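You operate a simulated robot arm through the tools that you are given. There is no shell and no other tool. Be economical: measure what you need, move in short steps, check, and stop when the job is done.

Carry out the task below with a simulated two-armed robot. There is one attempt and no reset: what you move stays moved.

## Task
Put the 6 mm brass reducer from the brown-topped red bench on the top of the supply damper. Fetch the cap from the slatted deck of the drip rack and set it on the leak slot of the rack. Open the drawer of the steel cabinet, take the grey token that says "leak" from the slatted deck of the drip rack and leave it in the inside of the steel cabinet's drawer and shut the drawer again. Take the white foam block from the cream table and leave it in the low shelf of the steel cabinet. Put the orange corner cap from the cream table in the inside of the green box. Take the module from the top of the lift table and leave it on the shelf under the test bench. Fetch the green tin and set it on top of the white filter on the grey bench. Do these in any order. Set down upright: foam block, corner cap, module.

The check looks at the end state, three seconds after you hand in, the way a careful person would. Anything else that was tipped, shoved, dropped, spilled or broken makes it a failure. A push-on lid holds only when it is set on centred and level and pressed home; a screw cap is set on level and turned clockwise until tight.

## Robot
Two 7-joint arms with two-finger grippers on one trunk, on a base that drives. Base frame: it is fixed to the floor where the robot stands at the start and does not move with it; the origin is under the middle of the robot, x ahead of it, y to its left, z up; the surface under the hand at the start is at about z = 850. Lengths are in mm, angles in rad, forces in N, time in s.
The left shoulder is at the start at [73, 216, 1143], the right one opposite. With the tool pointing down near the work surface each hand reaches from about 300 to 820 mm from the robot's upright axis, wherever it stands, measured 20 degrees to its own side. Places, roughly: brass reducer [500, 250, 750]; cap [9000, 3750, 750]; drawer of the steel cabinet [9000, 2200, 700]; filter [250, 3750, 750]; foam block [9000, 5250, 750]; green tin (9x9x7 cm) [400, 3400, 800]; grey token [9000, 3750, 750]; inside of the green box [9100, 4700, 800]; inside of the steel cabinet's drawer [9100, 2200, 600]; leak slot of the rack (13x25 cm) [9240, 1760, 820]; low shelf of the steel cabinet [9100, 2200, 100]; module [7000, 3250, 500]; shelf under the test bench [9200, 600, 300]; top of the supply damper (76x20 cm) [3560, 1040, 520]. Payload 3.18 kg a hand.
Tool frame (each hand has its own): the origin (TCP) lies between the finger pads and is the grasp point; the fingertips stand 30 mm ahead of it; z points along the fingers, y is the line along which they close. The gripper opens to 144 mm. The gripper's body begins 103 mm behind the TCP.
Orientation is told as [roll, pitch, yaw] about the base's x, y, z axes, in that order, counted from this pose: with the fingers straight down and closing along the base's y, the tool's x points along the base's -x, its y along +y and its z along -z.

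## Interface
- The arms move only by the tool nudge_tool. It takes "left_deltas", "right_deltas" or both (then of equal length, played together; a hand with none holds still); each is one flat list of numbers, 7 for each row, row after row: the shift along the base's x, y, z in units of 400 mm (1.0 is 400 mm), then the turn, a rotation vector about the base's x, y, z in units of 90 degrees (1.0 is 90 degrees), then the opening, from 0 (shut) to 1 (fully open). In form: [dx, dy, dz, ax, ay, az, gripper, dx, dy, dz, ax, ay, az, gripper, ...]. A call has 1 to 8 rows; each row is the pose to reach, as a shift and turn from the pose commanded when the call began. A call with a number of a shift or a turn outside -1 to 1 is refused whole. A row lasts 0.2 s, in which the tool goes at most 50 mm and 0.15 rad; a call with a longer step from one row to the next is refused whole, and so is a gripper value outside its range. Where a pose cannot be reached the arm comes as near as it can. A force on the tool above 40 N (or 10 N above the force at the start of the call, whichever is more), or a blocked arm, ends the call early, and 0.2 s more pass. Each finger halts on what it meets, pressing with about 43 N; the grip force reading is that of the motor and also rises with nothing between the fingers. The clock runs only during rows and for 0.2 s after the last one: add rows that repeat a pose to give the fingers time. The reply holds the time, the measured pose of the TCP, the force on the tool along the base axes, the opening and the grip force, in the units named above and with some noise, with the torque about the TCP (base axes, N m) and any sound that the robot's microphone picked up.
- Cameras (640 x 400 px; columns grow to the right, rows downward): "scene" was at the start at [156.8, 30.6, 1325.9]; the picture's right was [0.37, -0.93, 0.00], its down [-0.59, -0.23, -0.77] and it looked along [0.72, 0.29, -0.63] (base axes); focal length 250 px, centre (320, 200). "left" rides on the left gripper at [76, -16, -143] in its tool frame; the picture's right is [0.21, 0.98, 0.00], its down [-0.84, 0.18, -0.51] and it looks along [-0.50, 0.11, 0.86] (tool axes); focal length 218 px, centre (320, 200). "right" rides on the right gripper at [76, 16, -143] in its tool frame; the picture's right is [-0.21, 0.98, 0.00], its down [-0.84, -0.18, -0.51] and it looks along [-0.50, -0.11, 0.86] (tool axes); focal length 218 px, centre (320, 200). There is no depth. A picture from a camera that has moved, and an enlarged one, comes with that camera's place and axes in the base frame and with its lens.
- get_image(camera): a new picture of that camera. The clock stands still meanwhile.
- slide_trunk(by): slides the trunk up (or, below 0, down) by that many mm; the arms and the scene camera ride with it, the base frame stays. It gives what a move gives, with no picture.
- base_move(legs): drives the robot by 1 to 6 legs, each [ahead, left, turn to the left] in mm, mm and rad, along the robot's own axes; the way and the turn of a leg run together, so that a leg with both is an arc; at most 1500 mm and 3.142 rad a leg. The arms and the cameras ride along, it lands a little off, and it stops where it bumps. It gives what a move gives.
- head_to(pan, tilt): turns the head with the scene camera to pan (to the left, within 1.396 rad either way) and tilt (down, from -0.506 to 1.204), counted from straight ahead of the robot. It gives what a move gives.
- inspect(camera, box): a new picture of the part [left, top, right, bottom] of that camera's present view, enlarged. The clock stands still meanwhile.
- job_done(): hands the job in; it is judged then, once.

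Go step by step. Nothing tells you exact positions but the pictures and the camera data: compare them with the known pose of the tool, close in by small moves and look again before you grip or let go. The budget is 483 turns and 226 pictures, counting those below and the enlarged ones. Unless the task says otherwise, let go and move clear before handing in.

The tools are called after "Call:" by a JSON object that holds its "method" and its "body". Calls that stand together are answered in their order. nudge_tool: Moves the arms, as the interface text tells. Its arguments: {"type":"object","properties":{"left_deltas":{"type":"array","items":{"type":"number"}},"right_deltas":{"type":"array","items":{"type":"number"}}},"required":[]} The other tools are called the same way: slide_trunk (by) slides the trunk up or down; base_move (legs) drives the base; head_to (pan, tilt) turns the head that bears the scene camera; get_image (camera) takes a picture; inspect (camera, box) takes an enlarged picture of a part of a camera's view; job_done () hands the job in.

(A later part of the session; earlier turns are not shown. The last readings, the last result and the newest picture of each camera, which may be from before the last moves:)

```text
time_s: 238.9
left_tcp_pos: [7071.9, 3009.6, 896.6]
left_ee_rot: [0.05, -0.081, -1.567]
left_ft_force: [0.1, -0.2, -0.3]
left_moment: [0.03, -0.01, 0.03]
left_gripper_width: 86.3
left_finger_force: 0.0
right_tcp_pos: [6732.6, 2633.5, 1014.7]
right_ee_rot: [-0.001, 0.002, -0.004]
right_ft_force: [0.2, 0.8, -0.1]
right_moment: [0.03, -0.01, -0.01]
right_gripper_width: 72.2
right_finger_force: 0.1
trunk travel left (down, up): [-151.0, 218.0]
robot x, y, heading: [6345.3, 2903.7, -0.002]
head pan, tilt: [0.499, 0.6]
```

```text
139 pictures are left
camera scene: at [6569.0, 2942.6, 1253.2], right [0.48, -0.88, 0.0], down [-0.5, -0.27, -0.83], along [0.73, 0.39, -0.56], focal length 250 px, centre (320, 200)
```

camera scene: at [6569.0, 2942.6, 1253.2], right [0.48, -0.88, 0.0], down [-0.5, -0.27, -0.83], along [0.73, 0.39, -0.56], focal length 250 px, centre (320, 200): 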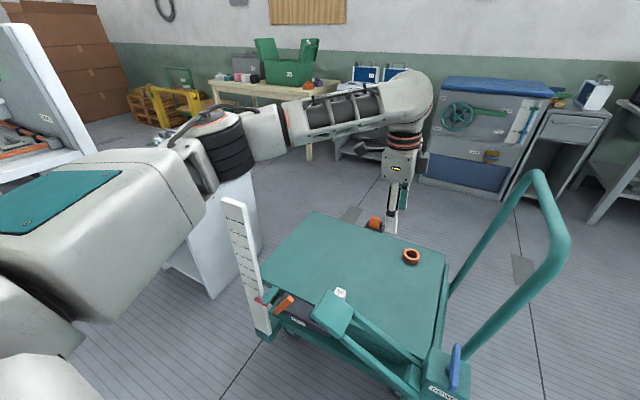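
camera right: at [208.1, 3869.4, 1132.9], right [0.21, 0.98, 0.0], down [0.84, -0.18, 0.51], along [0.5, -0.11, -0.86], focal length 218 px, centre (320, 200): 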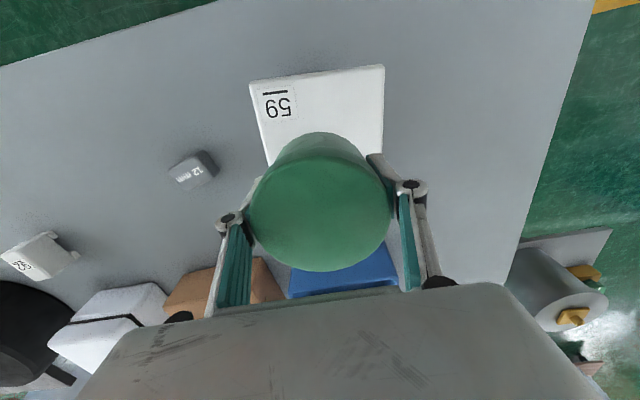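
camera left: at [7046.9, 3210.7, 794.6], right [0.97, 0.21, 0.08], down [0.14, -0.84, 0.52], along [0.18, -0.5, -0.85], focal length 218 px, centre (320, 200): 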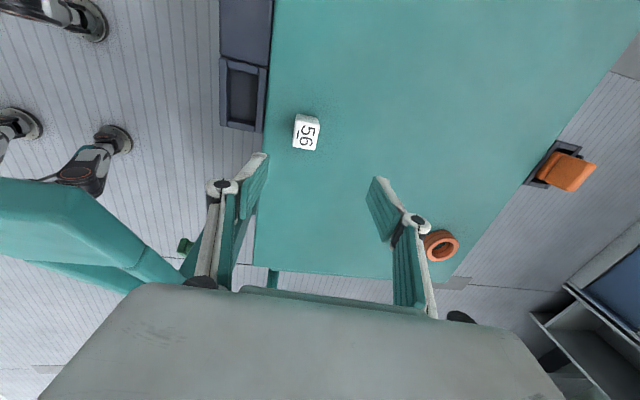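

The elbow should now pass inside the scale. I level the hand and descend toward the module again.

Call:
{"method": "nudge_tool", "body": {"left_deltas": [-0.01, 0.08, -0.06, 0.03, 0.02, 0, 0.6, -0.02, 0.16, -0.12, 0.052, 0.032, 0, 0.6, -0.03, 0.24, -0.18, 0.052, 0.032, 0, 0.6, -0.03, 0.316, -0.25, 0.052, 0.032, 0, 0.6, -0.03, 0.316, -0.36, 0.052, 0.032, 0, 0.6, -0.03, 0.316, -0.46, 0.052, 0.032, 0, 0.6, -0.03, 0.316, -0.56, 0.052, 0.032, 0, 0.6]}}

Call:
{"method": "get_image", "body": {"camera": "left"}}

Call:
{"method": "get_image", "body": {"camera": "scene"}}

```text
time_s: 240.5
left_tcp_pos: [7058.8, 3135.2, 670.9]
left_ee_rot: [-0.002, 0.0, -1.563]
left_ft_force: [0.1, 1.2, -0.2]
left_moment: [0.01, 0.05, 0.0]
left_gripper_width: 86.7
left_finger_force: 0.1
right_tcp_pos: [6733.3, 2634.8, 1014.5]
right_ee_rot: [0.001, 0.002, -0.005]
right_ft_force: [0.2, 0.3, -0.8]
right_moment: [0.0, 0.01, 0.01]
right_gripper_width: 72.0
right_finger_force: 0.1
trunk travel left (down, up): [-151.0, 218.0]
robot x, y, heading: [6348.9, 2904.9, -0.0]
head pan, tilt: [0.499, 0.6]
```

```text
138 pictures are left
camera left: at [7043.1, 3211.8, 814.6], right [0.98, 0.22, 0.0], down [0.19, -0.84, 0.51], along [0.11, -0.5, -0.86], focal length 218 px, centre (320, 200)
```

left: 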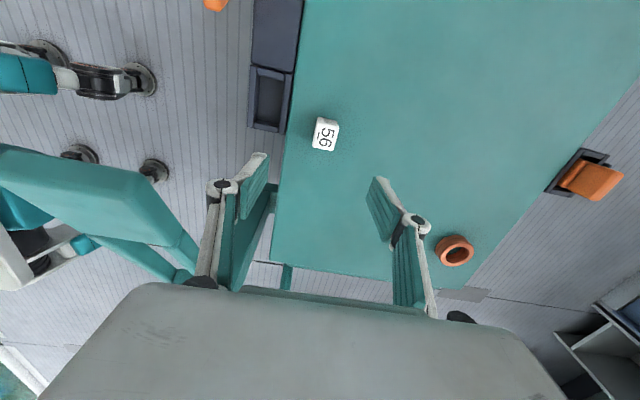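

```text
137 pictures are left
camera scene: at [6569.9, 2943.1, 1252.9], right [0.48, -0.88, 0.0], down [-0.5, -0.27, -0.82], along [0.72, 0.39, -0.57], focal length 250 px, centre (320, 200)
```

scene: 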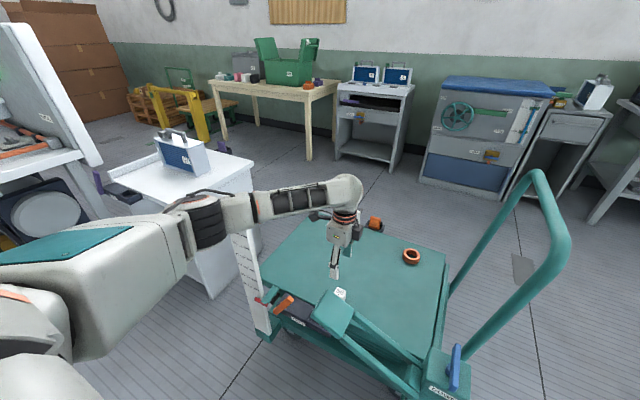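

The elbow comes close to the scale, so I shift the base a little more right and forward before finishing the descent.

Call:
{"method": "base_move", "body": {"legs": [[50, -90, 0]]}}

Call:
{"method": "nudge_tool", "body": {"left_deltas": [-0.05, 0.09, 0, 0, 0, 0, 0.6, -0.11, 0.18, 0, 0, 0, 0, 0.6, -0.11, 0.235, 0, 0, 0, 0, 0.6, -0.11, 0.235, -0.1, 0, 0, 0, 0.6, -0.11, 0.235, -0.2, 0, 0, 0, 0.6, -0.11, 0.235, -0.25, 0, 0, 0, 0.6, -0.11, 0.235, -0.25, 0, 0, 0, 0.6]}}

Call:
{"method": "get_image", "body": {"camera": "left"}}

Call:
{"method": "get_image", "body": {"camera": "scene"}}

```text
time_s: 242.0
left_tcp_pos: [7108.5, 3046.3, 672.6]
left_ee_rot: [0.001, 0.0, -1.565]
left_ft_force: [-0.2, -0.3, -0.8]
left_moment: [0.0, -0.02, 0.03]
left_gripper_width: 86.6
left_finger_force: 0.0
right_tcp_pos: [6782.1, 2544.5, 1015.7]
right_ee_rot: [0.001, 0.001, -0.005]
right_ft_force: [0.2, -0.3, -1.1]
right_moment: [0.04, 0.04, -0.01]
right_gripper_width: 72.0
right_finger_force: 0.0
trunk travel left (down, up): [-151.0, 218.0]
robot x, y, heading: [6396.8, 2809.6, -0.003]
head pan, tilt: [0.499, 0.6]
```

```text
time_s: 243.6
left_tcp_pos: [7063.9, 3141.8, 570.8]
left_ee_rot: [0.001, 0.001, -1.564]
left_ft_force: [0.4, 0.7, -0.5]
left_moment: [0.0, -0.03, 0.01]
left_gripper_width: 86.1
left_finger_force: 0.0
right_tcp_pos: [6782.9, 2545.0, 1015.5]
right_ee_rot: [0.0, -0.001, -0.004]
right_ft_force: [-0.1, -0.1, -0.6]
right_moment: [-0.04, 0.01, -0.03]
right_gripper_width: 72.1
right_finger_force: 0.1
trunk travel left (down, up): [-151.0, 218.0]
robot x, y, heading: [6397.8, 2812.8, -0.001]
head pan, tilt: [0.499, 0.6]
```

```text
136 pictures are left
camera left: at [7047.9, 3217.6, 715.1], right [0.98, 0.22, 0.0], down [0.19, -0.84, 0.51], along [0.11, -0.5, -0.86], focal length 218 px, centre (320, 200)
```

left: 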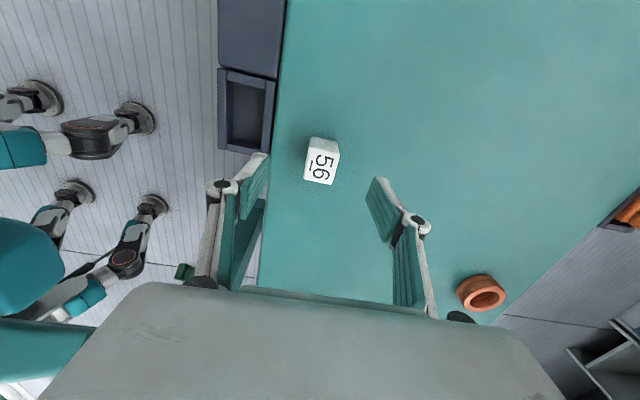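

```text
135 pictures are left
camera scene: at [6618.7, 2853.1, 1253.3], right [0.48, -0.88, 0.0], down [-0.5, -0.27, -0.83], along [0.73, 0.39, -0.56], focal length 250 px, centre (320, 200)
```

scene: 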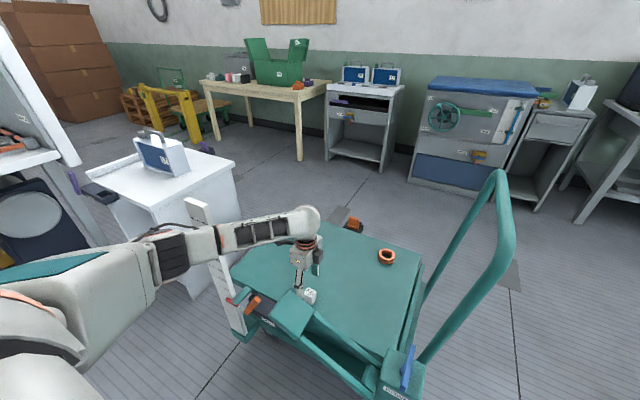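

The pointer on the scale reads about 45.5 cm, so the table top is near z 455 and the module's top near 490. I lower around the module.

Call:
{"method": "nudge_tool", "body": {"left_deltas": [0.008, -0.008, -0.08, 0, 0, 0, 0.6, 0.008, -0.008, -0.14, 0, 0, 0, 0.6, 0.008, -0.008, -0.18, 0, 0, 0, 0.6, 0.008, -0.008, -0.19, 0, 0, 0, 0.6]}}

Call:
{"method": "get_image", "body": {"camera": "left"}}

Call:
{"method": "inspect", "body": {"camera": "scene", "box": [260, 240, 350, 320]}}

```text
time_s: 244.6
left_tcp_pos: [7066.9, 3135.7, 495.0]
left_ee_rot: [0.001, 0.0, -1.563]
left_ft_force: [-0.1, -0.3, 0.2]
left_moment: [-0.02, -0.02, 0.0]
left_gripper_width: 86.4
left_finger_force: 0.0
right_tcp_pos: [6782.8, 2545.1, 1015.3]
right_ee_rot: [0.0, 0.001, -0.006]
right_ft_force: [0.7, 0.3, -0.3]
right_moment: [0.02, -0.01, 0.0]
right_gripper_width: 72.1
right_finger_force: 0.1
trunk travel left (down, up): [-151.0, 218.0]
robot x, y, heading: [6399.2, 2811.1, -0.004]
head pan, tilt: [0.499, 0.6]
```

```text
134 pictures are left
camera left: at [7050.4, 3211.7, 639.2], right [0.98, 0.22, 0.0], down [0.19, -0.84, 0.51], along [0.11, -0.5, -0.86], focal length 218 px, centre (320, 200)
```

left: 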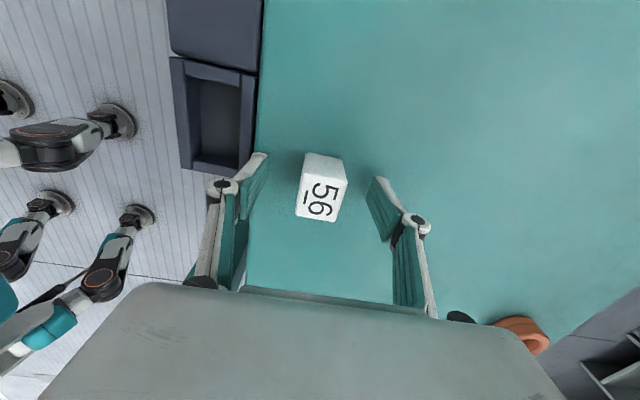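

```text
5.00 times, centred on (305, 280) of scene
camera zoom: at [6618.7, 2853.1, 1253.2], right [0.48, -0.88, 0.0], down [-0.5, -0.27, -0.83], along [0.73, 0.39, -0.56], focal length 1248 px, centre (395, -200)
```

zoom: 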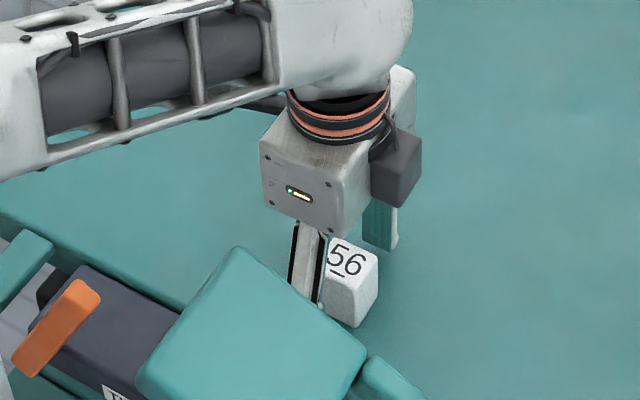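

The module stands between the fingers, aligned. I shift 7 mm along y, lower a touch, close and lift.

Call:
{"method": "nudge_tool", "body": {"left_deltas": [0.002, -0.018, -0.01, 0, 0, 0, 0.6, 0.002, -0.018, -0.01, 0, 0, 0, 0.4, 0.002, -0.018, -0.01, 0, 0, 0, 0.15, 0.002, -0.018, -0.01, 0, 0, 0, 0.15, 0.002, -0.018, -0.01, 0, 0, 0, 0.15, 0.002, -0.018, 0.03, 0, 0, 0, 0.15, 0.002, -0.018, 0.1, 0, 0, 0, 0.15, 0.002, -0.018, 0.2, 0, 0, 0, 0.15]}}

Call:
{"method": "get_image", "body": {"camera": "left"}}

```text
time_s: 246.4
left_tcp_pos: [7067.7, 3129.7, 576.4]
left_ee_rot: [0.0, 0.0, -1.564]
left_ft_force: [-0.2, -0.3, -1.2]
left_moment: [0.03, 0.01, -0.01]
left_gripper_width: 30.8
left_finger_force: 43.1
right_tcp_pos: [6782.8, 2545.6, 1016.4]
right_ee_rot: [0.0, 0.001, -0.004]
right_ft_force: [0.9, 0.4, -0.7]
right_moment: [0.01, 0.02, 0.01]
right_gripper_width: 72.0
right_finger_force: 0.0
trunk travel left (down, up): [-151.0, 218.0]
robot x, y, heading: [6396.5, 2809.5, -0.006]
head pan, tilt: [0.499, 0.6]
```

```text
132 pictures are left
camera left: at [7050.6, 3205.7, 721.2], right [0.98, 0.22, 0.0], down [0.19, -0.84, 0.51], along [0.11, -0.5, -0.86], focal length 218 px, centre (320, 200)
```

left: 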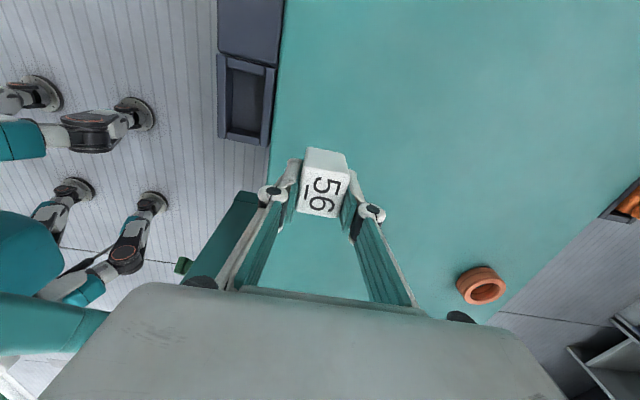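

The module is held. I lift it clear of the table, and then back away.

Call:
{"method": "nudge_tool", "body": {"left_deltas": [0, 0, 0.1, 0, 0, 0, 0.15, 0, 0, 0.2, 0, 0, 0, 0.15, 0, 0, 0.3, 0, 0, 0, 0.15, 0, 0, 0.4, 0, 0, 0, 0.15, 0, 0, 0.5, 0, 0, 0, 0.15, 0, 0, 0.6, 0, 0, 0, 0.15, 0, 0, 0.7, 0, 0, 0, 0.15, 0, 0, 0.8, 0, 0, 0, 0.15]}}

Call:
{"method": "base_move", "body": {"legs": [[-500, 0, 0]]}}

Call:
{"method": "slide_trunk", "body": {"by": 74}}

Call:
{"method": "head_to", "body": {"pan": -0.5, "tilt": 0.3}}

Call:
{"method": "get_image", "body": {"camera": "scene"}}

```text
time_s: 248.2
left_tcp_pos: [7069.1, 3129.6, 896.2]
left_ee_rot: [0.002, 0.0, -1.566]
left_ft_force: [-0.3, 0.3, 0.0]
left_moment: [0.01, -0.04, -0.02]
left_gripper_width: 30.7
left_finger_force: 43.0
right_tcp_pos: [6782.4, 2545.3, 1016.0]
right_ee_rot: [0.0, -0.001, -0.005]
right_ft_force: [0.1, 0.0, -0.2]
right_moment: [0.01, -0.01, -0.03]
right_gripper_width: 71.9
right_finger_force: 0.1
trunk travel left (down, up): [-151.0, 218.0]
robot x, y, heading: [6396.2, 2812.4, -0.005]
head pan, tilt: [0.499, 0.6]
```

```text
time_s: 251.1
left_tcp_pos: [6579.3, 3126.0, 894.3]
left_ee_rot: [0.0, 0.0, -1.575]
left_ft_force: [0.0, -0.3, -0.1]
left_moment: [-0.03, -0.01, -0.01]
left_gripper_width: 30.9
left_finger_force: 42.6
right_tcp_pos: [6285.5, 2544.7, 1016.0]
right_ee_rot: [0.0, 0.001, -0.017]
right_ft_force: [0.0, -0.3, -0.2]
right_moment: [0.01, -0.03, 0.03]
right_gripper_width: 72.0
right_finger_force: 0.0
trunk travel left (down, up): [-151.0, 218.0]
robot x, y, heading: [5904.2, 2813.7, -0.013]
head pan, tilt: [0.499, 0.6]
```

```text
time_s: 252.2
left_tcp_pos: [6580.3, 3126.2, 966.3]
left_ee_rot: [-0.004, 0.0, -1.575]
left_ft_force: [0.7, 0.0, -0.3]
left_moment: [0.0, 0.05, -0.02]
left_gripper_width: 30.9
left_finger_force: 43.2
right_tcp_pos: [6287.3, 2544.5, 1089.0]
right_ee_rot: [-0.002, 0.003, -0.018]
right_ft_force: [0.6, 0.4, -0.7]
right_moment: [-0.01, 0.05, 0.0]
right_gripper_width: 72.0
right_finger_force: 0.0
trunk travel left (down, up): [-225.0, 144.0]
robot x, y, heading: [5903.4, 2818.4, -0.017]
head pan, tilt: [0.499, 0.6]
```

```text
time_s: 253.5
left_tcp_pos: [6579.4, 3125.5, 969.2]
left_ee_rot: [0.0, 0.002, -1.576]
left_ft_force: [1.3, -0.7, -1.2]
left_moment: [-0.02, -0.02, 0.03]
left_gripper_width: 30.4
left_finger_force: 42.4
right_tcp_pos: [6285.3, 2543.7, 1088.7]
right_ee_rot: [0.0, 0.001, -0.018]
right_ft_force: [0.3, 0.1, -1.0]
right_moment: [-0.01, 0.04, 0.01]
right_gripper_width: 72.0
right_finger_force: 0.1
trunk travel left (down, up): [-225.0, 144.0]
robot x, y, heading: [5907.4, 2816.1, -0.014]
head pan, tilt: [-0.499, 0.3]
```

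```text
131 pictures are left
camera scene: at [6063.3, 2769.1, 1360.8], right [-0.49, -0.87, 0.0], down [-0.26, 0.15, -0.96], along [0.83, -0.47, -0.3], focal length 250 px, centre (320, 200)
```

scene: 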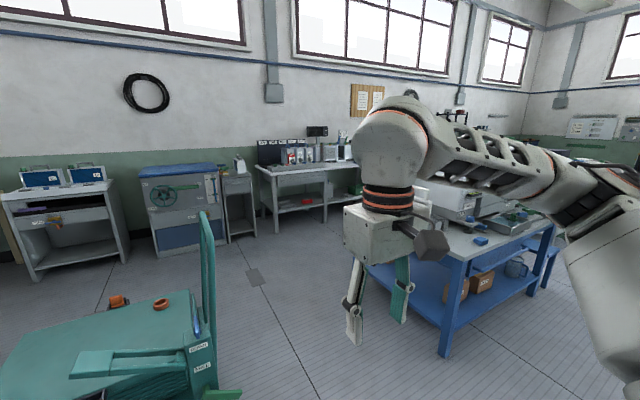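

I can make out the wall line: test bench (y ≈ 950–1860), narrow steel cabinet (y ≈ 2200), handwheel cabinet, drip rack (y ≈ 3400–4100) and the cream table. I draw the left hand in and drive through the aisle between the lift table and the blue bench.

Call:
{"method": "nudge_tool", "body": {"left_deltas": [-0.07, -0.05, 0.05, 0, 0, 0.09, 0.15, -0.15, -0.1, 0.1, 0, 0, 0.18, 0.15, -0.22, -0.15, 0.15, 0, 0, 0.27, 0.15, -0.3, -0.2, 0.2, 0, 0, 0.36, 0.15, -0.36, -0.2, 0.25, 0, 0, 0.45, 0.15, -0.42, -0.2, 0.3, 0, 0, 0.54, 0.15, -0.48, -0.2, 0.3, 0, 0, 0.63, 0.15, -0.5, -0.2, 0.3, 0, 0, 0.72, 0.15]}}

Call:
{"method": "base_move", "body": {"legs": [[300, -640, 0.014], [1000, 0, 0], [600, 0, 0]]}}

Call:
{"method": "head_to", "body": {"pan": -0.6, "tilt": 0.5}}

Call:
{"method": "get_image", "body": {"camera": "scene"}}

Call:
{"method": "head_to", "body": {"pan": 0.2, "tilt": 0.5}}

Call:
{"method": "get_image", "body": {"camera": "scene"}}

```text
time_s: 255.3
left_tcp_pos: [6378.7, 3044.7, 1086.5]
left_ee_rot: [0.0, 0.0, -0.444]
left_ft_force: [0.2, -0.2, -0.8]
left_moment: [0.01, 0.02, -0.03]
left_gripper_width: 31.0
left_finger_force: 43.2
right_tcp_pos: [6286.1, 2544.5, 1089.3]
right_ee_rot: [-0.001, 0.002, -0.018]
right_ft_force: [0.9, -0.7, -0.3]
right_moment: [0.01, 0.01, 0.01]
right_gripper_width: 72.0
right_finger_force: 0.0
trunk travel left (down, up): [-225.0, 144.0]
robot x, y, heading: [5904.6, 2821.3, -0.006]
head pan, tilt: [-0.499, 0.3]
```

```text
time_s: 269.0
left_tcp_pos: [8266.3, 2462.4, 1087.4]
left_ee_rot: [0.0, 0.001, -0.409]
left_ft_force: [0.9, 0.1, -1.1]
left_moment: [0.0, 0.01, 0.02]
left_gripper_width: 30.7
left_finger_force: 43.1
right_tcp_pos: [8190.4, 1960.1, 1088.6]
right_ee_rot: [0.002, 0.002, 0.015]
right_ft_force: [1.2, -0.8, -1.2]
right_moment: [-0.01, -0.01, 0.0]
right_gripper_width: 71.8
right_finger_force: 0.1
trunk travel left (down, up): [-225.0, 144.0]
robot x, y, heading: [7800.7, 2218.2, 0.014]
head pan, tilt: [-0.499, 0.3]
```

```text
time_s: 269.7
left_tcp_pos: [8265.5, 2462.9, 1086.5]
left_ee_rot: [0.0, -0.001, -0.409]
left_ft_force: [0.3, -0.1, 0.3]
left_moment: [-0.03, 0.02, -0.01]
left_gripper_width: 31.0
left_finger_force: 43.1
right_tcp_pos: [8189.5, 1959.7, 1090.0]
right_ee_rot: [0.001, -0.001, 0.017]
right_ft_force: [-0.2, 0.1, -0.8]
right_moment: [-0.01, 0.01, -0.01]
right_gripper_width: 72.0
right_finger_force: 0.0
trunk travel left (down, up): [-225.0, 144.0]
robot x, y, heading: [7798.4, 2219.8, 0.017]
head pan, tilt: [-0.6, 0.499]
```

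```text
130 pictures are left
camera scene: at [7952.9, 2169.1, 1342.5], right [-0.55, -0.84, 0.0], down [-0.4, 0.26, -0.88], along [0.73, -0.48, -0.48], focal length 250 px, centre (320, 200)
```

scene: 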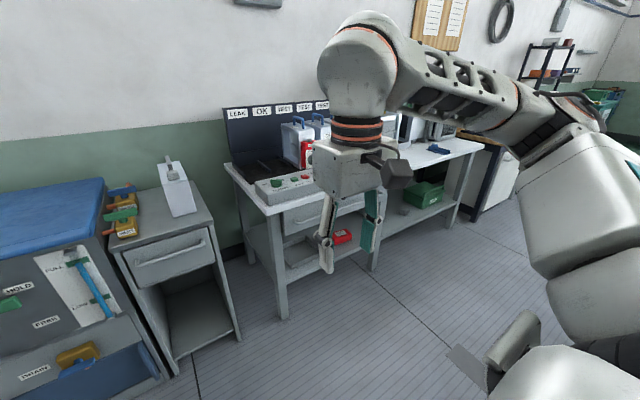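

```text
time_s: 270.9
left_tcp_pos: [8266.0, 2463.2, 1087.1]
left_ee_rot: [-0.002, -0.001, -0.409]
left_ft_force: [-0.3, 0.5, -0.8]
left_moment: [0.0, 0.01, 0.02]
left_gripper_width: 31.0
left_finger_force: 42.5
right_tcp_pos: [8190.1, 1959.2, 1089.9]
right_ee_rot: [-0.001, 0.001, 0.017]
right_ft_force: [-0.3, -0.6, -0.5]
right_moment: [-0.05, -0.02, -0.04]
right_gripper_width: 71.7
right_finger_force: 0.1
trunk travel left (down, up): [-225.0, 144.0]
robot x, y, heading: [7799.7, 2220.0, 0.02]
head pan, tilt: [0.201, 0.499]
```

```text
129 pictures are left
camera scene: at [7965.8, 2238.8, 1342.4], right [0.22, -0.98, 0.0], down [-0.47, -0.1, -0.88], along [0.86, 0.19, -0.48], focal length 250 px, centre (320, 200)
```

scene: 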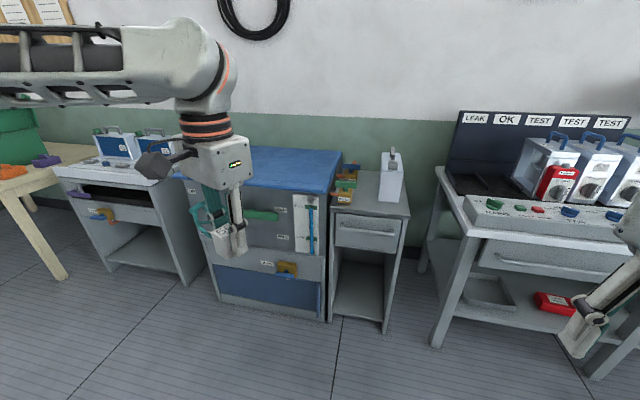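

Now it's clear: the bench with LEAK/OK/TEST slots is the test bench with the rack, the narrow grey cabinet has the drawer and low open shelf. To put the module on the low shelf I need a tilted grip, so I'll set it down on the cabinet's top and regrip. I drive closer.

Call:
{"method": "base_move", "body": {"legs": [[500, -200, -0.02]]}}

Call:
{"method": "head_to", "body": {"pan": 0.15, "tilt": 0.6}}

Call:
{"method": "get_image", "body": {"camera": "scene"}}

Call:
{"method": "get_image", "body": {"camera": "left"}}

```text
time_s: 274.0
left_tcp_pos: [8778.1, 2252.0, 1087.1]
left_ee_rot: [0.001, 0.002, -0.44]
left_ft_force: [0.1, -0.1, -1.1]
left_moment: [-0.02, 0.0, 0.04]
left_gripper_width: 30.7
left_finger_force: 43.3
right_tcp_pos: [8686.2, 1750.6, 1088.4]
right_ee_rot: [0.0, 0.002, -0.012]
right_ft_force: [0.3, -0.6, 0.2]
right_moment: [0.03, 0.02, 0.02]
right_gripper_width: 72.3
right_finger_force: 0.1
trunk travel left (down, up): [-225.0, 144.0]
robot x, y, heading: [8302.4, 2017.3, -0.01]
head pan, tilt: [0.201, 0.499]
```

```text
time_s: 274.6
left_tcp_pos: [8779.3, 2252.4, 1087.6]
left_ee_rot: [-0.001, -0.001, -0.442]
left_ft_force: [0.1, 0.1, -1.3]
left_moment: [0.04, -0.01, -0.02]
left_gripper_width: 31.2
left_finger_force: 43.0
right_tcp_pos: [8687.0, 1752.2, 1089.7]
right_ee_rot: [-0.001, -0.001, -0.012]
right_ft_force: [1.0, -0.2, -0.4]
right_moment: [0.04, 0.02, -0.01]
right_gripper_width: 71.9
right_finger_force: 0.1
trunk travel left (down, up): [-225.0, 144.0]
robot x, y, heading: [8303.9, 2017.0, -0.014]
head pan, tilt: [0.15, 0.6]
```

```text
128 pictures are left
camera scene: at [8469.0, 2031.8, 1333.4], right [0.14, -0.99, 0.0], down [-0.56, -0.08, -0.83], along [0.82, 0.11, -0.56], focal length 250 px, centre (320, 200)
```

scene: 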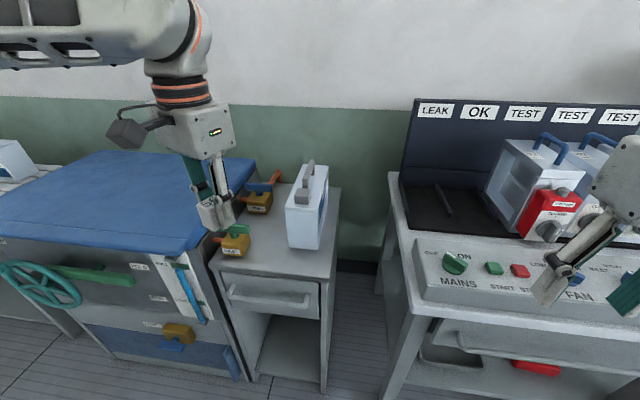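

```text
127 pictures are left
camera left: at [8702.5, 2268.9, 1230.7], right [0.23, 0.97, 0.0], down [0.84, -0.2, 0.51], along [0.49, -0.12, -0.86], focal length 218 px, centre (320, 200)
```

left: 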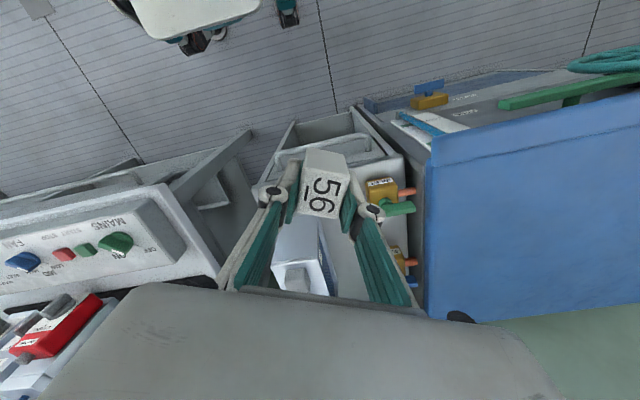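

Call:
{"method": "inspect", "body": {"camera": "left", "box": [220, 90, 440, 320]}}

Call:
{"method": "inspect", "body": {"camera": "scene", "box": [200, 150, 360, 300]}}

```text
1.74 times, centred on (330, 205) of left
camera zoom: at [8702.5, 2268.9, 1230.7], right [0.23, 0.97, 0.0], down [0.84, -0.2, 0.51], along [0.49, -0.12, -0.86], focal length 380 px, centre (303, 191)
```

zoom: 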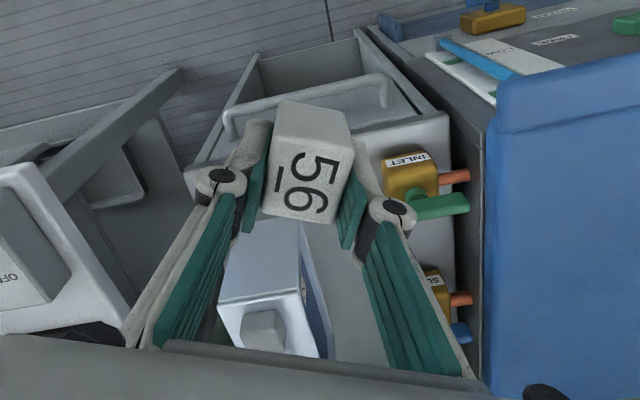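

```text
2.67 times, centred on (280, 225) of scene
camera zoom: at [8469.0, 2031.8, 1333.4], right [0.14, -0.99, 0.0], down [-0.56, -0.08, -0.83], along [0.82, 0.11, -0.56], focal length 665 px, centre (427, 133)
```

zoom: 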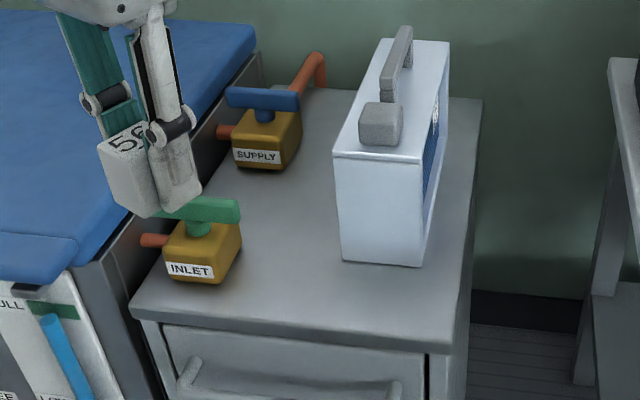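

The cabinet top is at z ≈ 808, front edge x ≈ 8880, with a free strip to the white device at x ≈ 8978. I bring the module above (8925, 2205) with yaw 0.

Call:
{"method": "nudge_tool", "body": {"left_deltas": [0.06, -0.02, -0.05, 0, 0, 0.09, 0.15, 0.12, -0.04, -0.12, 0, 0, 0.18, 0.15, 0.18, -0.06, -0.19, 0, 0, 0.27, 0.15, 0.25, -0.08, -0.27, 0, 0, 0.281, 0.15, 0.31, -0.1, -0.34, 0, 0, 0.281, 0.15, 0.365, -0.118, -0.42, 0, 0, 0.281, 0.15, 0.365, -0.118, -0.5, 0, 0, 0.281, 0.15, 0.365, -0.118, -0.53, 0, 0, 0.281, 0.15]}}

Call:
{"method": "inspect", "body": {"camera": "scene", "box": [200, 150, 360, 300]}}

Call:
{"method": "get_image", "body": {"camera": "left"}}

```text
time_s: 276.4
left_tcp_pos: [8924.7, 2204.0, 874.8]
left_ee_rot: [0.0, -0.002, -0.001]
left_ft_force: [0.5, 1.1, -1.2]
left_moment: [-0.03, -0.03, -0.02]
left_gripper_width: 31.0
left_finger_force: 42.9
right_tcp_pos: [8686.9, 1750.1, 1089.5]
right_ee_rot: [0.0, 0.002, -0.013]
right_ft_force: [0.7, -0.1, -0.4]
right_moment: [-0.01, -0.02, -0.03]
right_gripper_width: 72.0
right_finger_force: 0.1
trunk travel left (down, up): [-225.0, 144.0]
robot x, y, heading: [8305.9, 2020.8, -0.008]
head pan, tilt: [0.15, 0.6]
```

```text
2.67 times, centred on (280, 225) of scene
camera zoom: at [8469.3, 2031.7, 1333.4], right [0.14, -0.99, 0.0], down [-0.56, -0.08, -0.82], along [0.82, 0.11, -0.57], focal length 665 px, centre (427, 133)
```

zoom: 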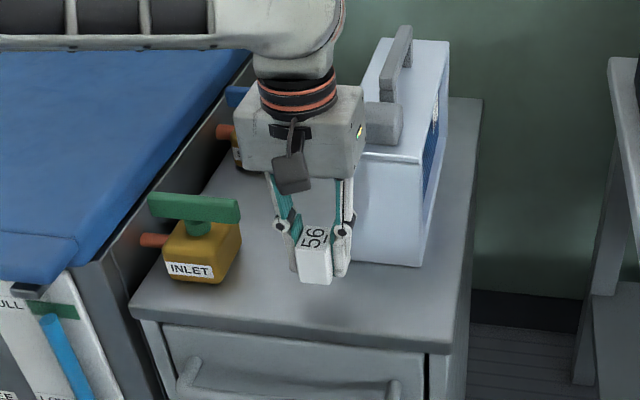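

```text
123 pictures are left
camera left: at [8849.4, 2187.4, 1017.9], right [-0.21, 0.98, 0.0], down [0.84, 0.18, 0.51], along [0.5, 0.11, -0.86], focal length 218 px, centre (320, 200)
```

left: 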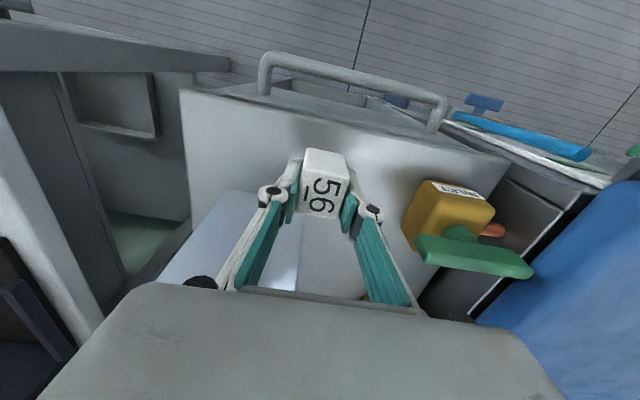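

Call:
{"method": "nudge_tool", "body": {"left_deltas": [0.01, 0, -0.04, 0, 0, 0, 0.15, 0.01, 0, -0.065, 0, 0, 0, 0.15, 0.01, 0, -0.065, 0, 0, 0, 0.15]}}

Call:
{"method": "nudge_tool", "body": {"left_deltas": [0, 0, -0.005, 0, 0, 0, 0.15, 0, 0, -0.01, 0, 0, 0, 0.15, 0, 0, -0.01, 0, 0, 0, 0.15]}}

Call:
{"method": "nudge_tool", "body": {"left_deltas": [0, 0, -0.005, 0, 0, 0, 0.15, 0, 0, -0.01, 0, 0, 0, 0.15, 0, 0, -0.01, 0, 0, 0, 0.15]}}

```text
time_s: 277.2
left_tcp_pos: [8928.5, 2202.7, 848.6]
left_ee_rot: [0.001, 0.002, 0.001]
left_ft_force: [0.0, 0.1, -0.5]
left_moment: [0.01, 0.01, 0.0]
left_gripper_width: 30.8
left_finger_force: 42.3
right_tcp_pos: [8686.1, 1751.0, 1089.4]
right_ee_rot: [0.001, 0.002, -0.013]
right_ft_force: [0.4, -1.1, 0.6]
right_moment: [-0.01, 0.01, 0.03]
right_gripper_width: 72.1
right_finger_force: 0.0
trunk travel left (down, up): [-225.0, 144.0]
robot x, y, heading: [8301.9, 2026.2, -0.01]
head pan, tilt: [0.15, 0.6]
```

```text
time_s: 278.1
left_tcp_pos: [8927.9, 2204.0, 844.8]
left_ee_rot: [0.001, 0.0, 0.001]
left_ft_force: [0.2, -0.1, -0.3]
left_moment: [0.01, -0.02, -0.01]
left_gripper_width: 30.7
left_finger_force: 43.3
right_tcp_pos: [8687.1, 1750.9, 1089.0]
right_ee_rot: [0.0, 0.003, -0.011]
right_ft_force: [-0.9, 0.7, 0.9]
right_moment: [0.02, 0.0, 0.01]
right_gripper_width: 72.0
right_finger_force: 0.0
trunk travel left (down, up): [-225.0, 144.0]
robot x, y, heading: [8306.0, 2019.1, -0.008]
head pan, tilt: [0.15, 0.6]
```

```text
time_s: 278.9
left_tcp_pos: [8927.1, 2203.1, 842.5]
left_ee_rot: [0.0, -0.001, 0.0]
left_ft_force: [-0.7, 0.4, -0.3]
left_moment: [0.01, 0.01, -0.05]
left_gripper_width: 30.9
left_finger_force: 42.7
right_tcp_pos: [8686.7, 1750.4, 1088.7]
right_ee_rot: [0.0, 0.002, -0.012]
right_ft_force: [-0.6, 0.8, 0.0]
right_moment: [-0.01, -0.01, 0.02]
right_gripper_width: 71.9
right_finger_force: 0.1
trunk travel left (down, up): [-225.0, 144.0]
robot x, y, heading: [8301.7, 2018.0, -0.009]
head pan, tilt: [0.15, 0.6]
```

Call:
{"method": "nudge_tool", "body": {"left_deltas": [0, 0, -0.005, 0, 0, 0, 0.15, 0, 0, -0.01, 0, 0, 0, 0.15, 0, 0, -0.015, 0, 0, 0, 0.15, 0, 0, -0.015, 0, 0, 0, 0.15]}}

Call:
{"method": "inspect", "body": {"camera": "scene", "box": [230, 200, 330, 290]}}

```text
time_s: 279.9
left_tcp_pos: [8926.8, 2204.2, 836.6]
left_ee_rot: [-0.002, 0.001, 0.0]
left_ft_force: [0.0, -0.1, 0.1]
left_moment: [-0.01, -0.06, 0.01]
left_gripper_width: 30.7
left_finger_force: 43.1
right_tcp_pos: [8686.8, 1750.3, 1089.2]
right_ee_rot: [0.0, 0.001, -0.012]
right_ft_force: [0.0, 0.8, 0.8]
right_moment: [0.02, -0.04, 0.0]
right_gripper_width: 72.1
right_finger_force: 0.0
trunk travel left (down, up): [-225.0, 144.0]
robot x, y, heading: [8301.8, 2021.2, -0.008]
head pan, tilt: [0.15, 0.6]
```

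```text
4.44 times, centred on (280, 245) of scene
camera zoom: at [8469.1, 2031.7, 1333.4], right [0.14, -0.99, 0.0], down [-0.56, -0.08, -0.83], along [0.82, 0.11, -0.56], focal length 1109 px, centre (498, 0)
```

zoom: 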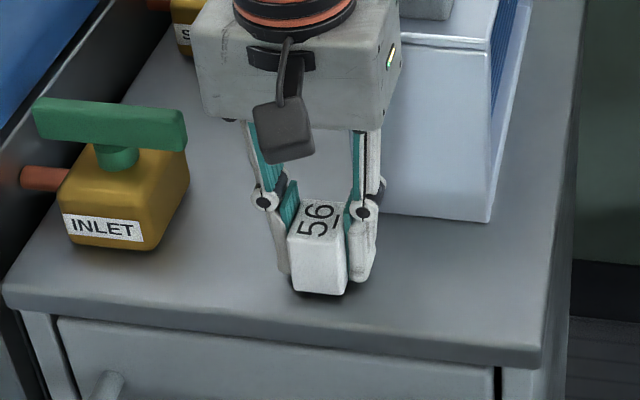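

Call:
{"method": "nudge_tool", "body": {"left_deltas": [0, 0, -0.005, 0, 0, 0, 0.15, 0, 0, -0.01, 0, 0, 0, 0.15, 0, 0, -0.01, 0, 0, 0, 0.15]}}

Call:
{"method": "nudge_tool", "body": {"left_deltas": [0, 0, -0.005, 0, 0, 0, 0.15, 0, 0, -0.008, 0, 0, 0, 0.15, 0, 0, -0.008, 0, 0, 0, 0.15]}}

```text
time_s: 280.6
left_tcp_pos: [8927.9, 2205.5, 831.2]
left_ee_rot: [0.002, 0.001, 0.0]
left_ft_force: [-1.0, 0.3, -0.1]
left_moment: [-0.02, 0.04, -0.04]
left_gripper_width: 30.8
left_finger_force: 42.6
right_tcp_pos: [8685.4, 1750.6, 1090.2]
right_ee_rot: [-0.001, 0.0, -0.012]
right_ft_force: [0.7, -0.2, -0.4]
right_moment: [0.01, 0.02, 0.0]
right_gripper_width: 72.3
right_finger_force: 0.0
trunk travel left (down, up): [-225.0, 144.0]
robot x, y, heading: [8307.2, 2022.8, -0.012]
head pan, tilt: [0.15, 0.6]
```

```text
time_s: 281.4
left_tcp_pos: [8928.8, 2203.8, 831.5]
left_ee_rot: [0.0, -0.004, 0.001]
left_ft_force: [-4.4, 3.5, 19.6]
left_moment: [0.0, 0.62, -0.09]
left_gripper_width: 31.0
left_finger_force: 43.2
right_tcp_pos: [8685.3, 1750.2, 1090.3]
right_ee_rot: [0.003, -0.002, -0.011]
right_ft_force: [0.7, 0.4, -0.2]
right_moment: [0.01, -0.01, 0.01]
right_gripper_width: 72.1
right_finger_force: 0.0
trunk travel left (down, up): [-225.0, 144.0]
robot x, y, heading: [8301.5, 2020.7, -0.014]
head pan, tilt: [0.15, 0.6]
```

It stands on the cabinet top. I release, rise and tilt the hand 60° for the regrip.

Call:
{"method": "nudge_tool", "body": {"left_deltas": [0, 0, 0.006, 0, 0, 0, 0.15, 0, 0, 0.006, 0, 0, 0, 0.3, 0, 0, 0.006, 0, 0, 0, 0.45, 0, 0, 0.006, 0, 0, 0, 0.45, 0, 0, 0.1, 0, 0, 0, 0.45, 0, 0, 0.2, 0, 0, 0, 0.45, 0, 0, 0.3, 0, 0, 0, 0.45]}}

Call:
{"method": "nudge_tool", "body": {"left_deltas": [-0.06, 0, 0.01, 0, -0.095, 0, 0.5, -0.12, 0, 0.02, 0, -0.19, 0, 0.5, -0.18, 0, 0.02, 0, -0.285, 0, 0.5, -0.24, 0, 0.02, 0, -0.38, 0, 0.5, -0.3, 0, 0, 0, -0.475, 0, 0.5, -0.35, 0, 0, 0, -0.57, 0, 0.5, -0.38, 0, 0, 0, -0.667, 0, 0.5]}}

Call:
{"method": "get_image", "body": {"camera": "left"}}

Call:
{"method": "inspect", "body": {"camera": "scene", "box": [200, 150, 360, 300]}}

```text
time_s: 283.1
left_tcp_pos: [8928.1, 2203.8, 947.7]
left_ee_rot: [0.001, 0.0, -0.001]
left_ft_force: [0.7, -0.6, -0.7]
left_moment: [0.02, -0.01, 0.0]
left_gripper_width: 64.8
left_finger_force: 0.1
right_tcp_pos: [8685.7, 1751.0, 1089.3]
right_ee_rot: [0.001, -0.001, -0.013]
right_ft_force: [0.4, -0.1, 0.0]
right_moment: [0.01, -0.01, 0.01]
right_gripper_width: 72.0
right_finger_force: 0.0
trunk travel left (down, up): [-225.0, 144.0]
robot x, y, heading: [8304.1, 2021.6, -0.014]
head pan, tilt: [0.15, 0.6]
```

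```text
refused: row 7 steps farther than a row can; nothing moved
```

```text
121 pictures are left
camera left: at [8853.0, 2187.3, 1091.0], right [-0.21, 0.98, 0.0], down [0.84, 0.18, 0.51], along [0.5, 0.11, -0.86], focal length 218 px, centre (320, 200)
```

left: 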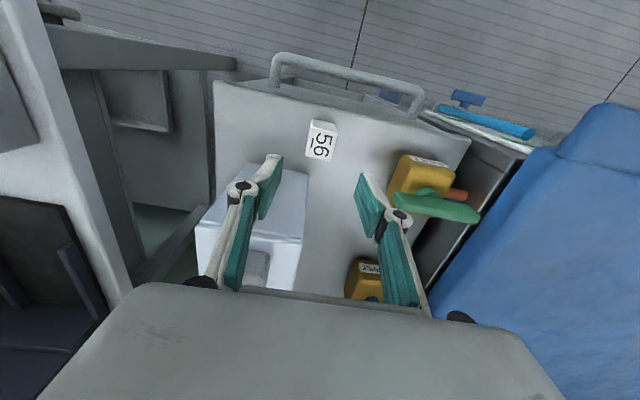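

```text
2.67 times, centred on (280, 225) of scene
camera zoom: at [8468.1, 2031.4, 1333.6], right [0.14, -0.99, 0.0], down [-0.56, -0.08, -0.83], along [0.82, 0.11, -0.56], focal length 665 px, centre (427, 133)
```

zoom: 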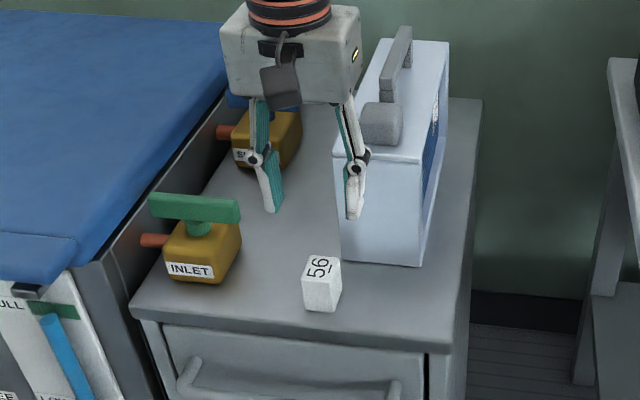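

The module stands upright. I tilt the hand and draw back for a slanted approach.

Call:
{"method": "nudge_tool", "body": {"left_deltas": [-0.06, 0, 0, 0, -0.084, 0, 0.5, -0.12, 0, 0, 0, -0.168, 0, 0.5, -0.18, 0, 0, 0, -0.252, 0, 0.5, -0.24, 0, 0, 0, -0.336, 0, 0.5, -0.28, 0, -0.02, 0, -0.42, 0, 0.5, -0.31, 0, -0.04, 0, -0.504, 0, 0.5, -0.33, 0, -0.06, 0, -0.588, 0, 0.5, -0.34, 0, -0.08, 0, -0.667, 0, 0.5]}}

Call:
{"method": "get_image", "body": {"camera": "left"}}

Call:
{"method": "get_image", "body": {"camera": "scene"}}

```text
time_s: 284.9
left_tcp_pos: [8820.3, 2186.9, 902.7]
left_ee_rot: [-0.004, -1.05, 0.005]
left_ft_force: [0.3, 0.8, 0.2]
left_moment: [-0.01, 0.0, 0.01]
left_gripper_width: 72.0
left_finger_force: 0.2
left hand out of reach, approached as far as the arm can: row 6, 7, 8
right_tcp_pos: [8687.6, 1751.3, 1088.4]
right_ee_rot: [-0.001, 0.001, -0.013]
right_ft_force: [-1.1, 0.8, 0.4]
right_moment: [0.0, -0.02, 0.01]
right_gripper_width: 71.7
right_finger_force: 0.1
trunk travel left (down, up): [-225.0, 144.0]
robot x, y, heading: [8304.1, 2020.0, -0.009]
head pan, tilt: [0.15, 0.6]
```

```text
119 pictures are left
camera left: at [8658.9, 2170.1, 907.8], right [-0.1, 0.98, -0.18], down [-0.02, 0.18, 0.98], along [0.99, 0.11, 0.0], focal length 218 px, centre (320, 200)
```

left: 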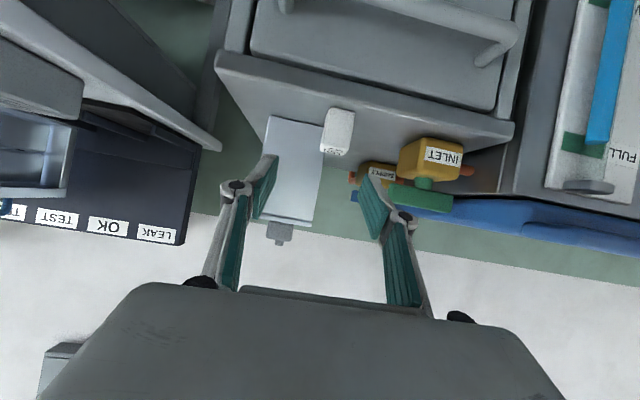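

```text
118 pictures are left
camera scene: at [8469.4, 2031.7, 1333.3], right [0.14, -0.99, 0.0], down [-0.56, -0.08, -0.82], along [0.82, 0.11, -0.57], focal length 250 px, centre (320, 200)
```

scene: 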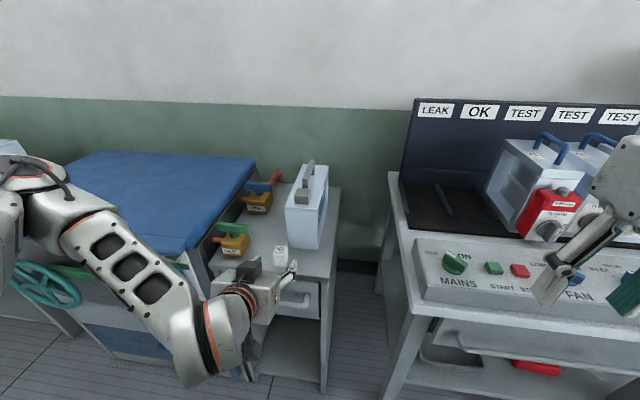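

I back the base up by 120 mm to give the arm room, then come to the pre-grasp point along the tool axis.

Call:
{"method": "base_move", "body": {"legs": [[-120, 0, 0.01]]}}

Call:
{"method": "nudge_tool", "body": {"left_deltas": [0.08, 0.01, 0, 0, 0, 0, 0.5, 0.16, 0.03, -0.02, 0, 0, 0, 0.5, 0.24, 0.04, -0.04, 0, 0, 0, 0.5, 0.3, 0.04, -0.04, 0, 0, 0, 0.5, 0.3, 0.04, -0.04, 0, 0, 0, 0.5]}}

Call:
{"method": "get_image", "body": {"camera": "left"}}

Call:
{"method": "inspect", "body": {"camera": "scene", "box": [200, 180, 360, 330]}}

```text
time_s: 286.1
left_tcp_pos: [8697.0, 2191.8, 901.4]
left_ee_rot: [-0.002, -1.049, 0.01]
left_ft_force: [-1.1, -0.8, 0.1]
left_moment: [0.0, -0.02, 0.02]
left_gripper_width: 72.0
left_finger_force: 0.2
right_tcp_pos: [8567.6, 1755.3, 1089.5]
right_ee_rot: [0.0, 0.001, -0.002]
right_ft_force: [-0.9, 0.1, -0.2]
right_moment: [0.02, -0.05, 0.03]
right_gripper_width: 72.3
right_finger_force: 0.0
trunk travel left (down, up): [-225.0, 144.0]
robot x, y, heading: [8186.4, 2018.5, 0.002]
head pan, tilt: [0.15, 0.6]
```

```text
time_s: 287.3
left_tcp_pos: [8819.6, 2209.3, 886.0]
left_ee_rot: [-0.001, -1.048, 0.012]
left_ft_force: [1.1, 0.5, 1.0]
left_moment: [0.03, -0.03, -0.01]
left_gripper_width: 72.0
left_finger_force: 0.1
right_tcp_pos: [8569.0, 1754.8, 1089.9]
right_ee_rot: [0.002, -0.001, -0.003]
right_ft_force: [0.5, -0.7, -0.4]
right_moment: [0.0, 0.01, 0.01]
right_gripper_width: 72.0
right_finger_force: 0.0
trunk travel left (down, up): [-225.0, 144.0]
robot x, y, heading: [8185.2, 2021.3, 0.002]
head pan, tilt: [0.15, 0.6]
```

```text
117 pictures are left
camera left: at [8659.4, 2191.1, 891.4], right [-0.12, 0.98, -0.18], down [-0.02, 0.18, 0.98], along [0.99, 0.12, 0.0], focal length 218 px, centre (320, 200)
```

left: 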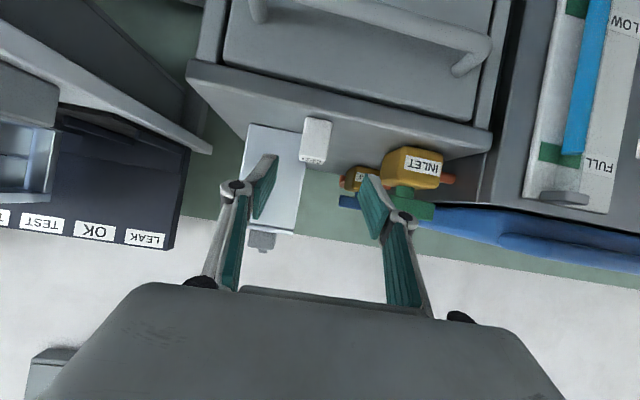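

```text
2.67 times, centred on (280, 255) of scene
camera zoom: at [8348.7, 2034.2, 1333.4], right [0.15, -0.99, 0.0], down [-0.56, -0.08, -0.83], along [0.82, 0.12, -0.56], focal length 665 px, centre (427, 53)
```

zoom: 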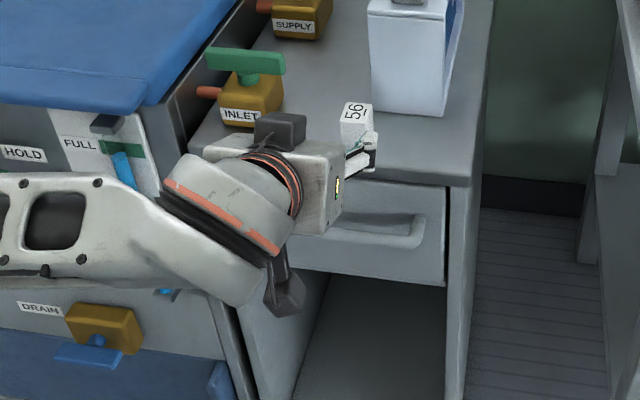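

The module is centred between the fingers. I slide in along the tool axis.

Call:
{"method": "nudge_tool", "body": {"left_deltas": [0.07, -0.013, -0.035, 0, 0, 0, 0.5, 0.14, -0.013, -0.07, 0, 0, 0, 0.5, 0.2, -0.013, -0.1, 0, 0, 0, 0.5, 0.25, -0.013, -0.125, 0, 0, 0, 0.5, 0.272, -0.013, -0.137, 0, 0, 0, 0.5, 0.272, -0.013, -0.137, 0, 0, 0, 0.5]}}

Call:
{"method": "get_image", "body": {"camera": "left"}}

Call:
{"method": "inspect", "body": {"camera": "scene", "box": [260, 190, 350, 270]}}

```text
time_s: 288.7
left_tcp_pos: [8927.0, 2204.8, 832.5]
left_ee_rot: [0.0, -1.048, 0.013]
left_ft_force: [0.0, 0.1, 0.0]
left_moment: [0.02, -0.04, -0.03]
left_gripper_width: 72.2
left_finger_force: 0.0
right_tcp_pos: [8569.4, 1755.5, 1090.7]
right_ee_rot: [-0.001, -0.002, -0.002]
right_ft_force: [-0.4, -0.5, -0.2]
right_moment: [0.02, -0.01, 0.01]
right_gripper_width: 72.1
right_finger_force: 0.0
trunk travel left (down, up): [-225.0, 144.0]
robot x, y, heading: [8184.0, 2020.5, 0.001]
head pan, tilt: [0.15, 0.6]
```

```text
115 pictures are left
camera left: at [8766.6, 2185.2, 837.7], right [-0.12, 0.98, -0.18], down [-0.02, 0.18, 0.98], along [0.99, 0.12, 0.0], focal length 218 px, centre (320, 200)
```

left: 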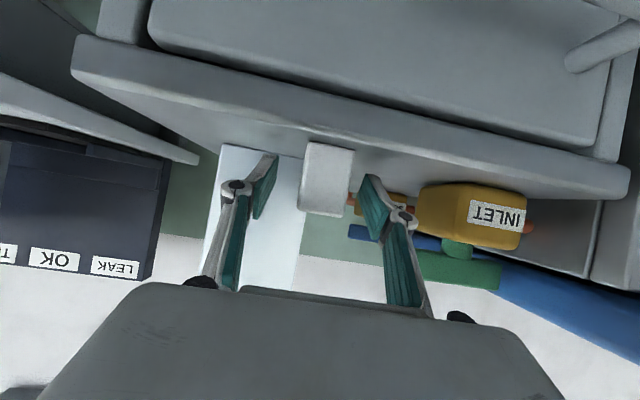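

```text
5.00 times, centred on (305, 230) of scene
camera zoom: at [8348.8, 2034.1, 1333.4], right [0.15, -0.99, 0.0], down [-0.56, -0.08, -0.83], along [0.82, 0.12, -0.56], focal length 1248 px, centre (395, 50)
```

zoom: 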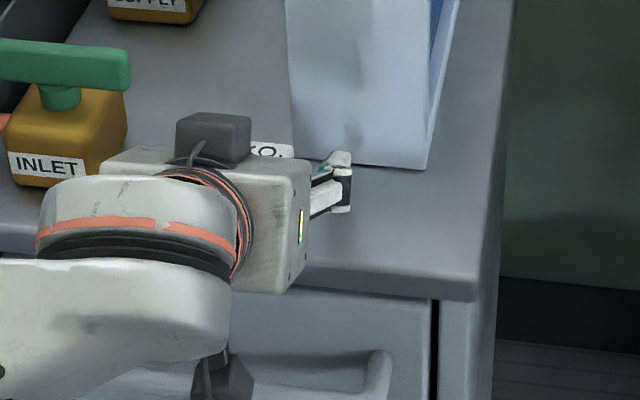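

Call:
{"method": "nudge_tool", "body": {"left_deltas": [0, 0, 0, 0, 0, 0, 0.35, 0, 0, 0, 0, 0, 0, 0.15, 0, 0, 0, 0, 0, 0, 0.15, 0, 0, 0, 0, 0, 0, 0.15, 0, 0, 0.05, 0, 0, 0, 0.15, -0.03, 0, 0.14, 0, 0, 0, 0.15, -0.08, 0, 0.24, 0, 0, 0, 0.15, -0.16, 0, 0.3, 0, 0, 0, 0.15]}}

Call:
{"method": "get_image", "body": {"camera": "left"}}

```text
time_s: 290.5
left_tcp_pos: [8862.6, 2203.1, 950.7]
left_ee_rot: [0.002, -1.049, 0.011]
left_ft_force: [-0.6, 0.1, 0.2]
left_moment: [0.01, 0.02, 0.02]
left_gripper_width: 30.1
left_finger_force: 43.6
right_tcp_pos: [8569.5, 1755.2, 1090.5]
right_ee_rot: [0.001, 0.0, -0.003]
right_ft_force: [-0.1, -0.6, 0.4]
right_moment: [-0.01, -0.01, 0.02]
right_gripper_width: 72.1
right_finger_force: 0.1
trunk travel left (down, up): [-225.0, 144.0]
robot x, y, heading: [8179.3, 2019.6, -0.002]
head pan, tilt: [0.15, 0.6]
```

```text
113 pictures are left
camera left: at [8701.8, 2184.9, 956.6], right [-0.12, 0.98, -0.18], down [-0.02, 0.18, 0.98], along [0.99, 0.12, 0.0], focal length 218 px, centre (320, 200)
```

left: 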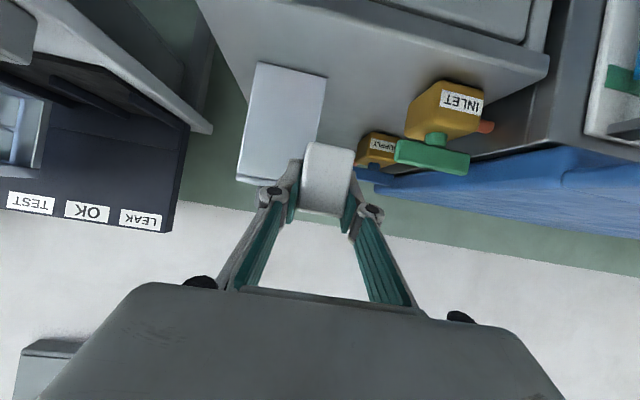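

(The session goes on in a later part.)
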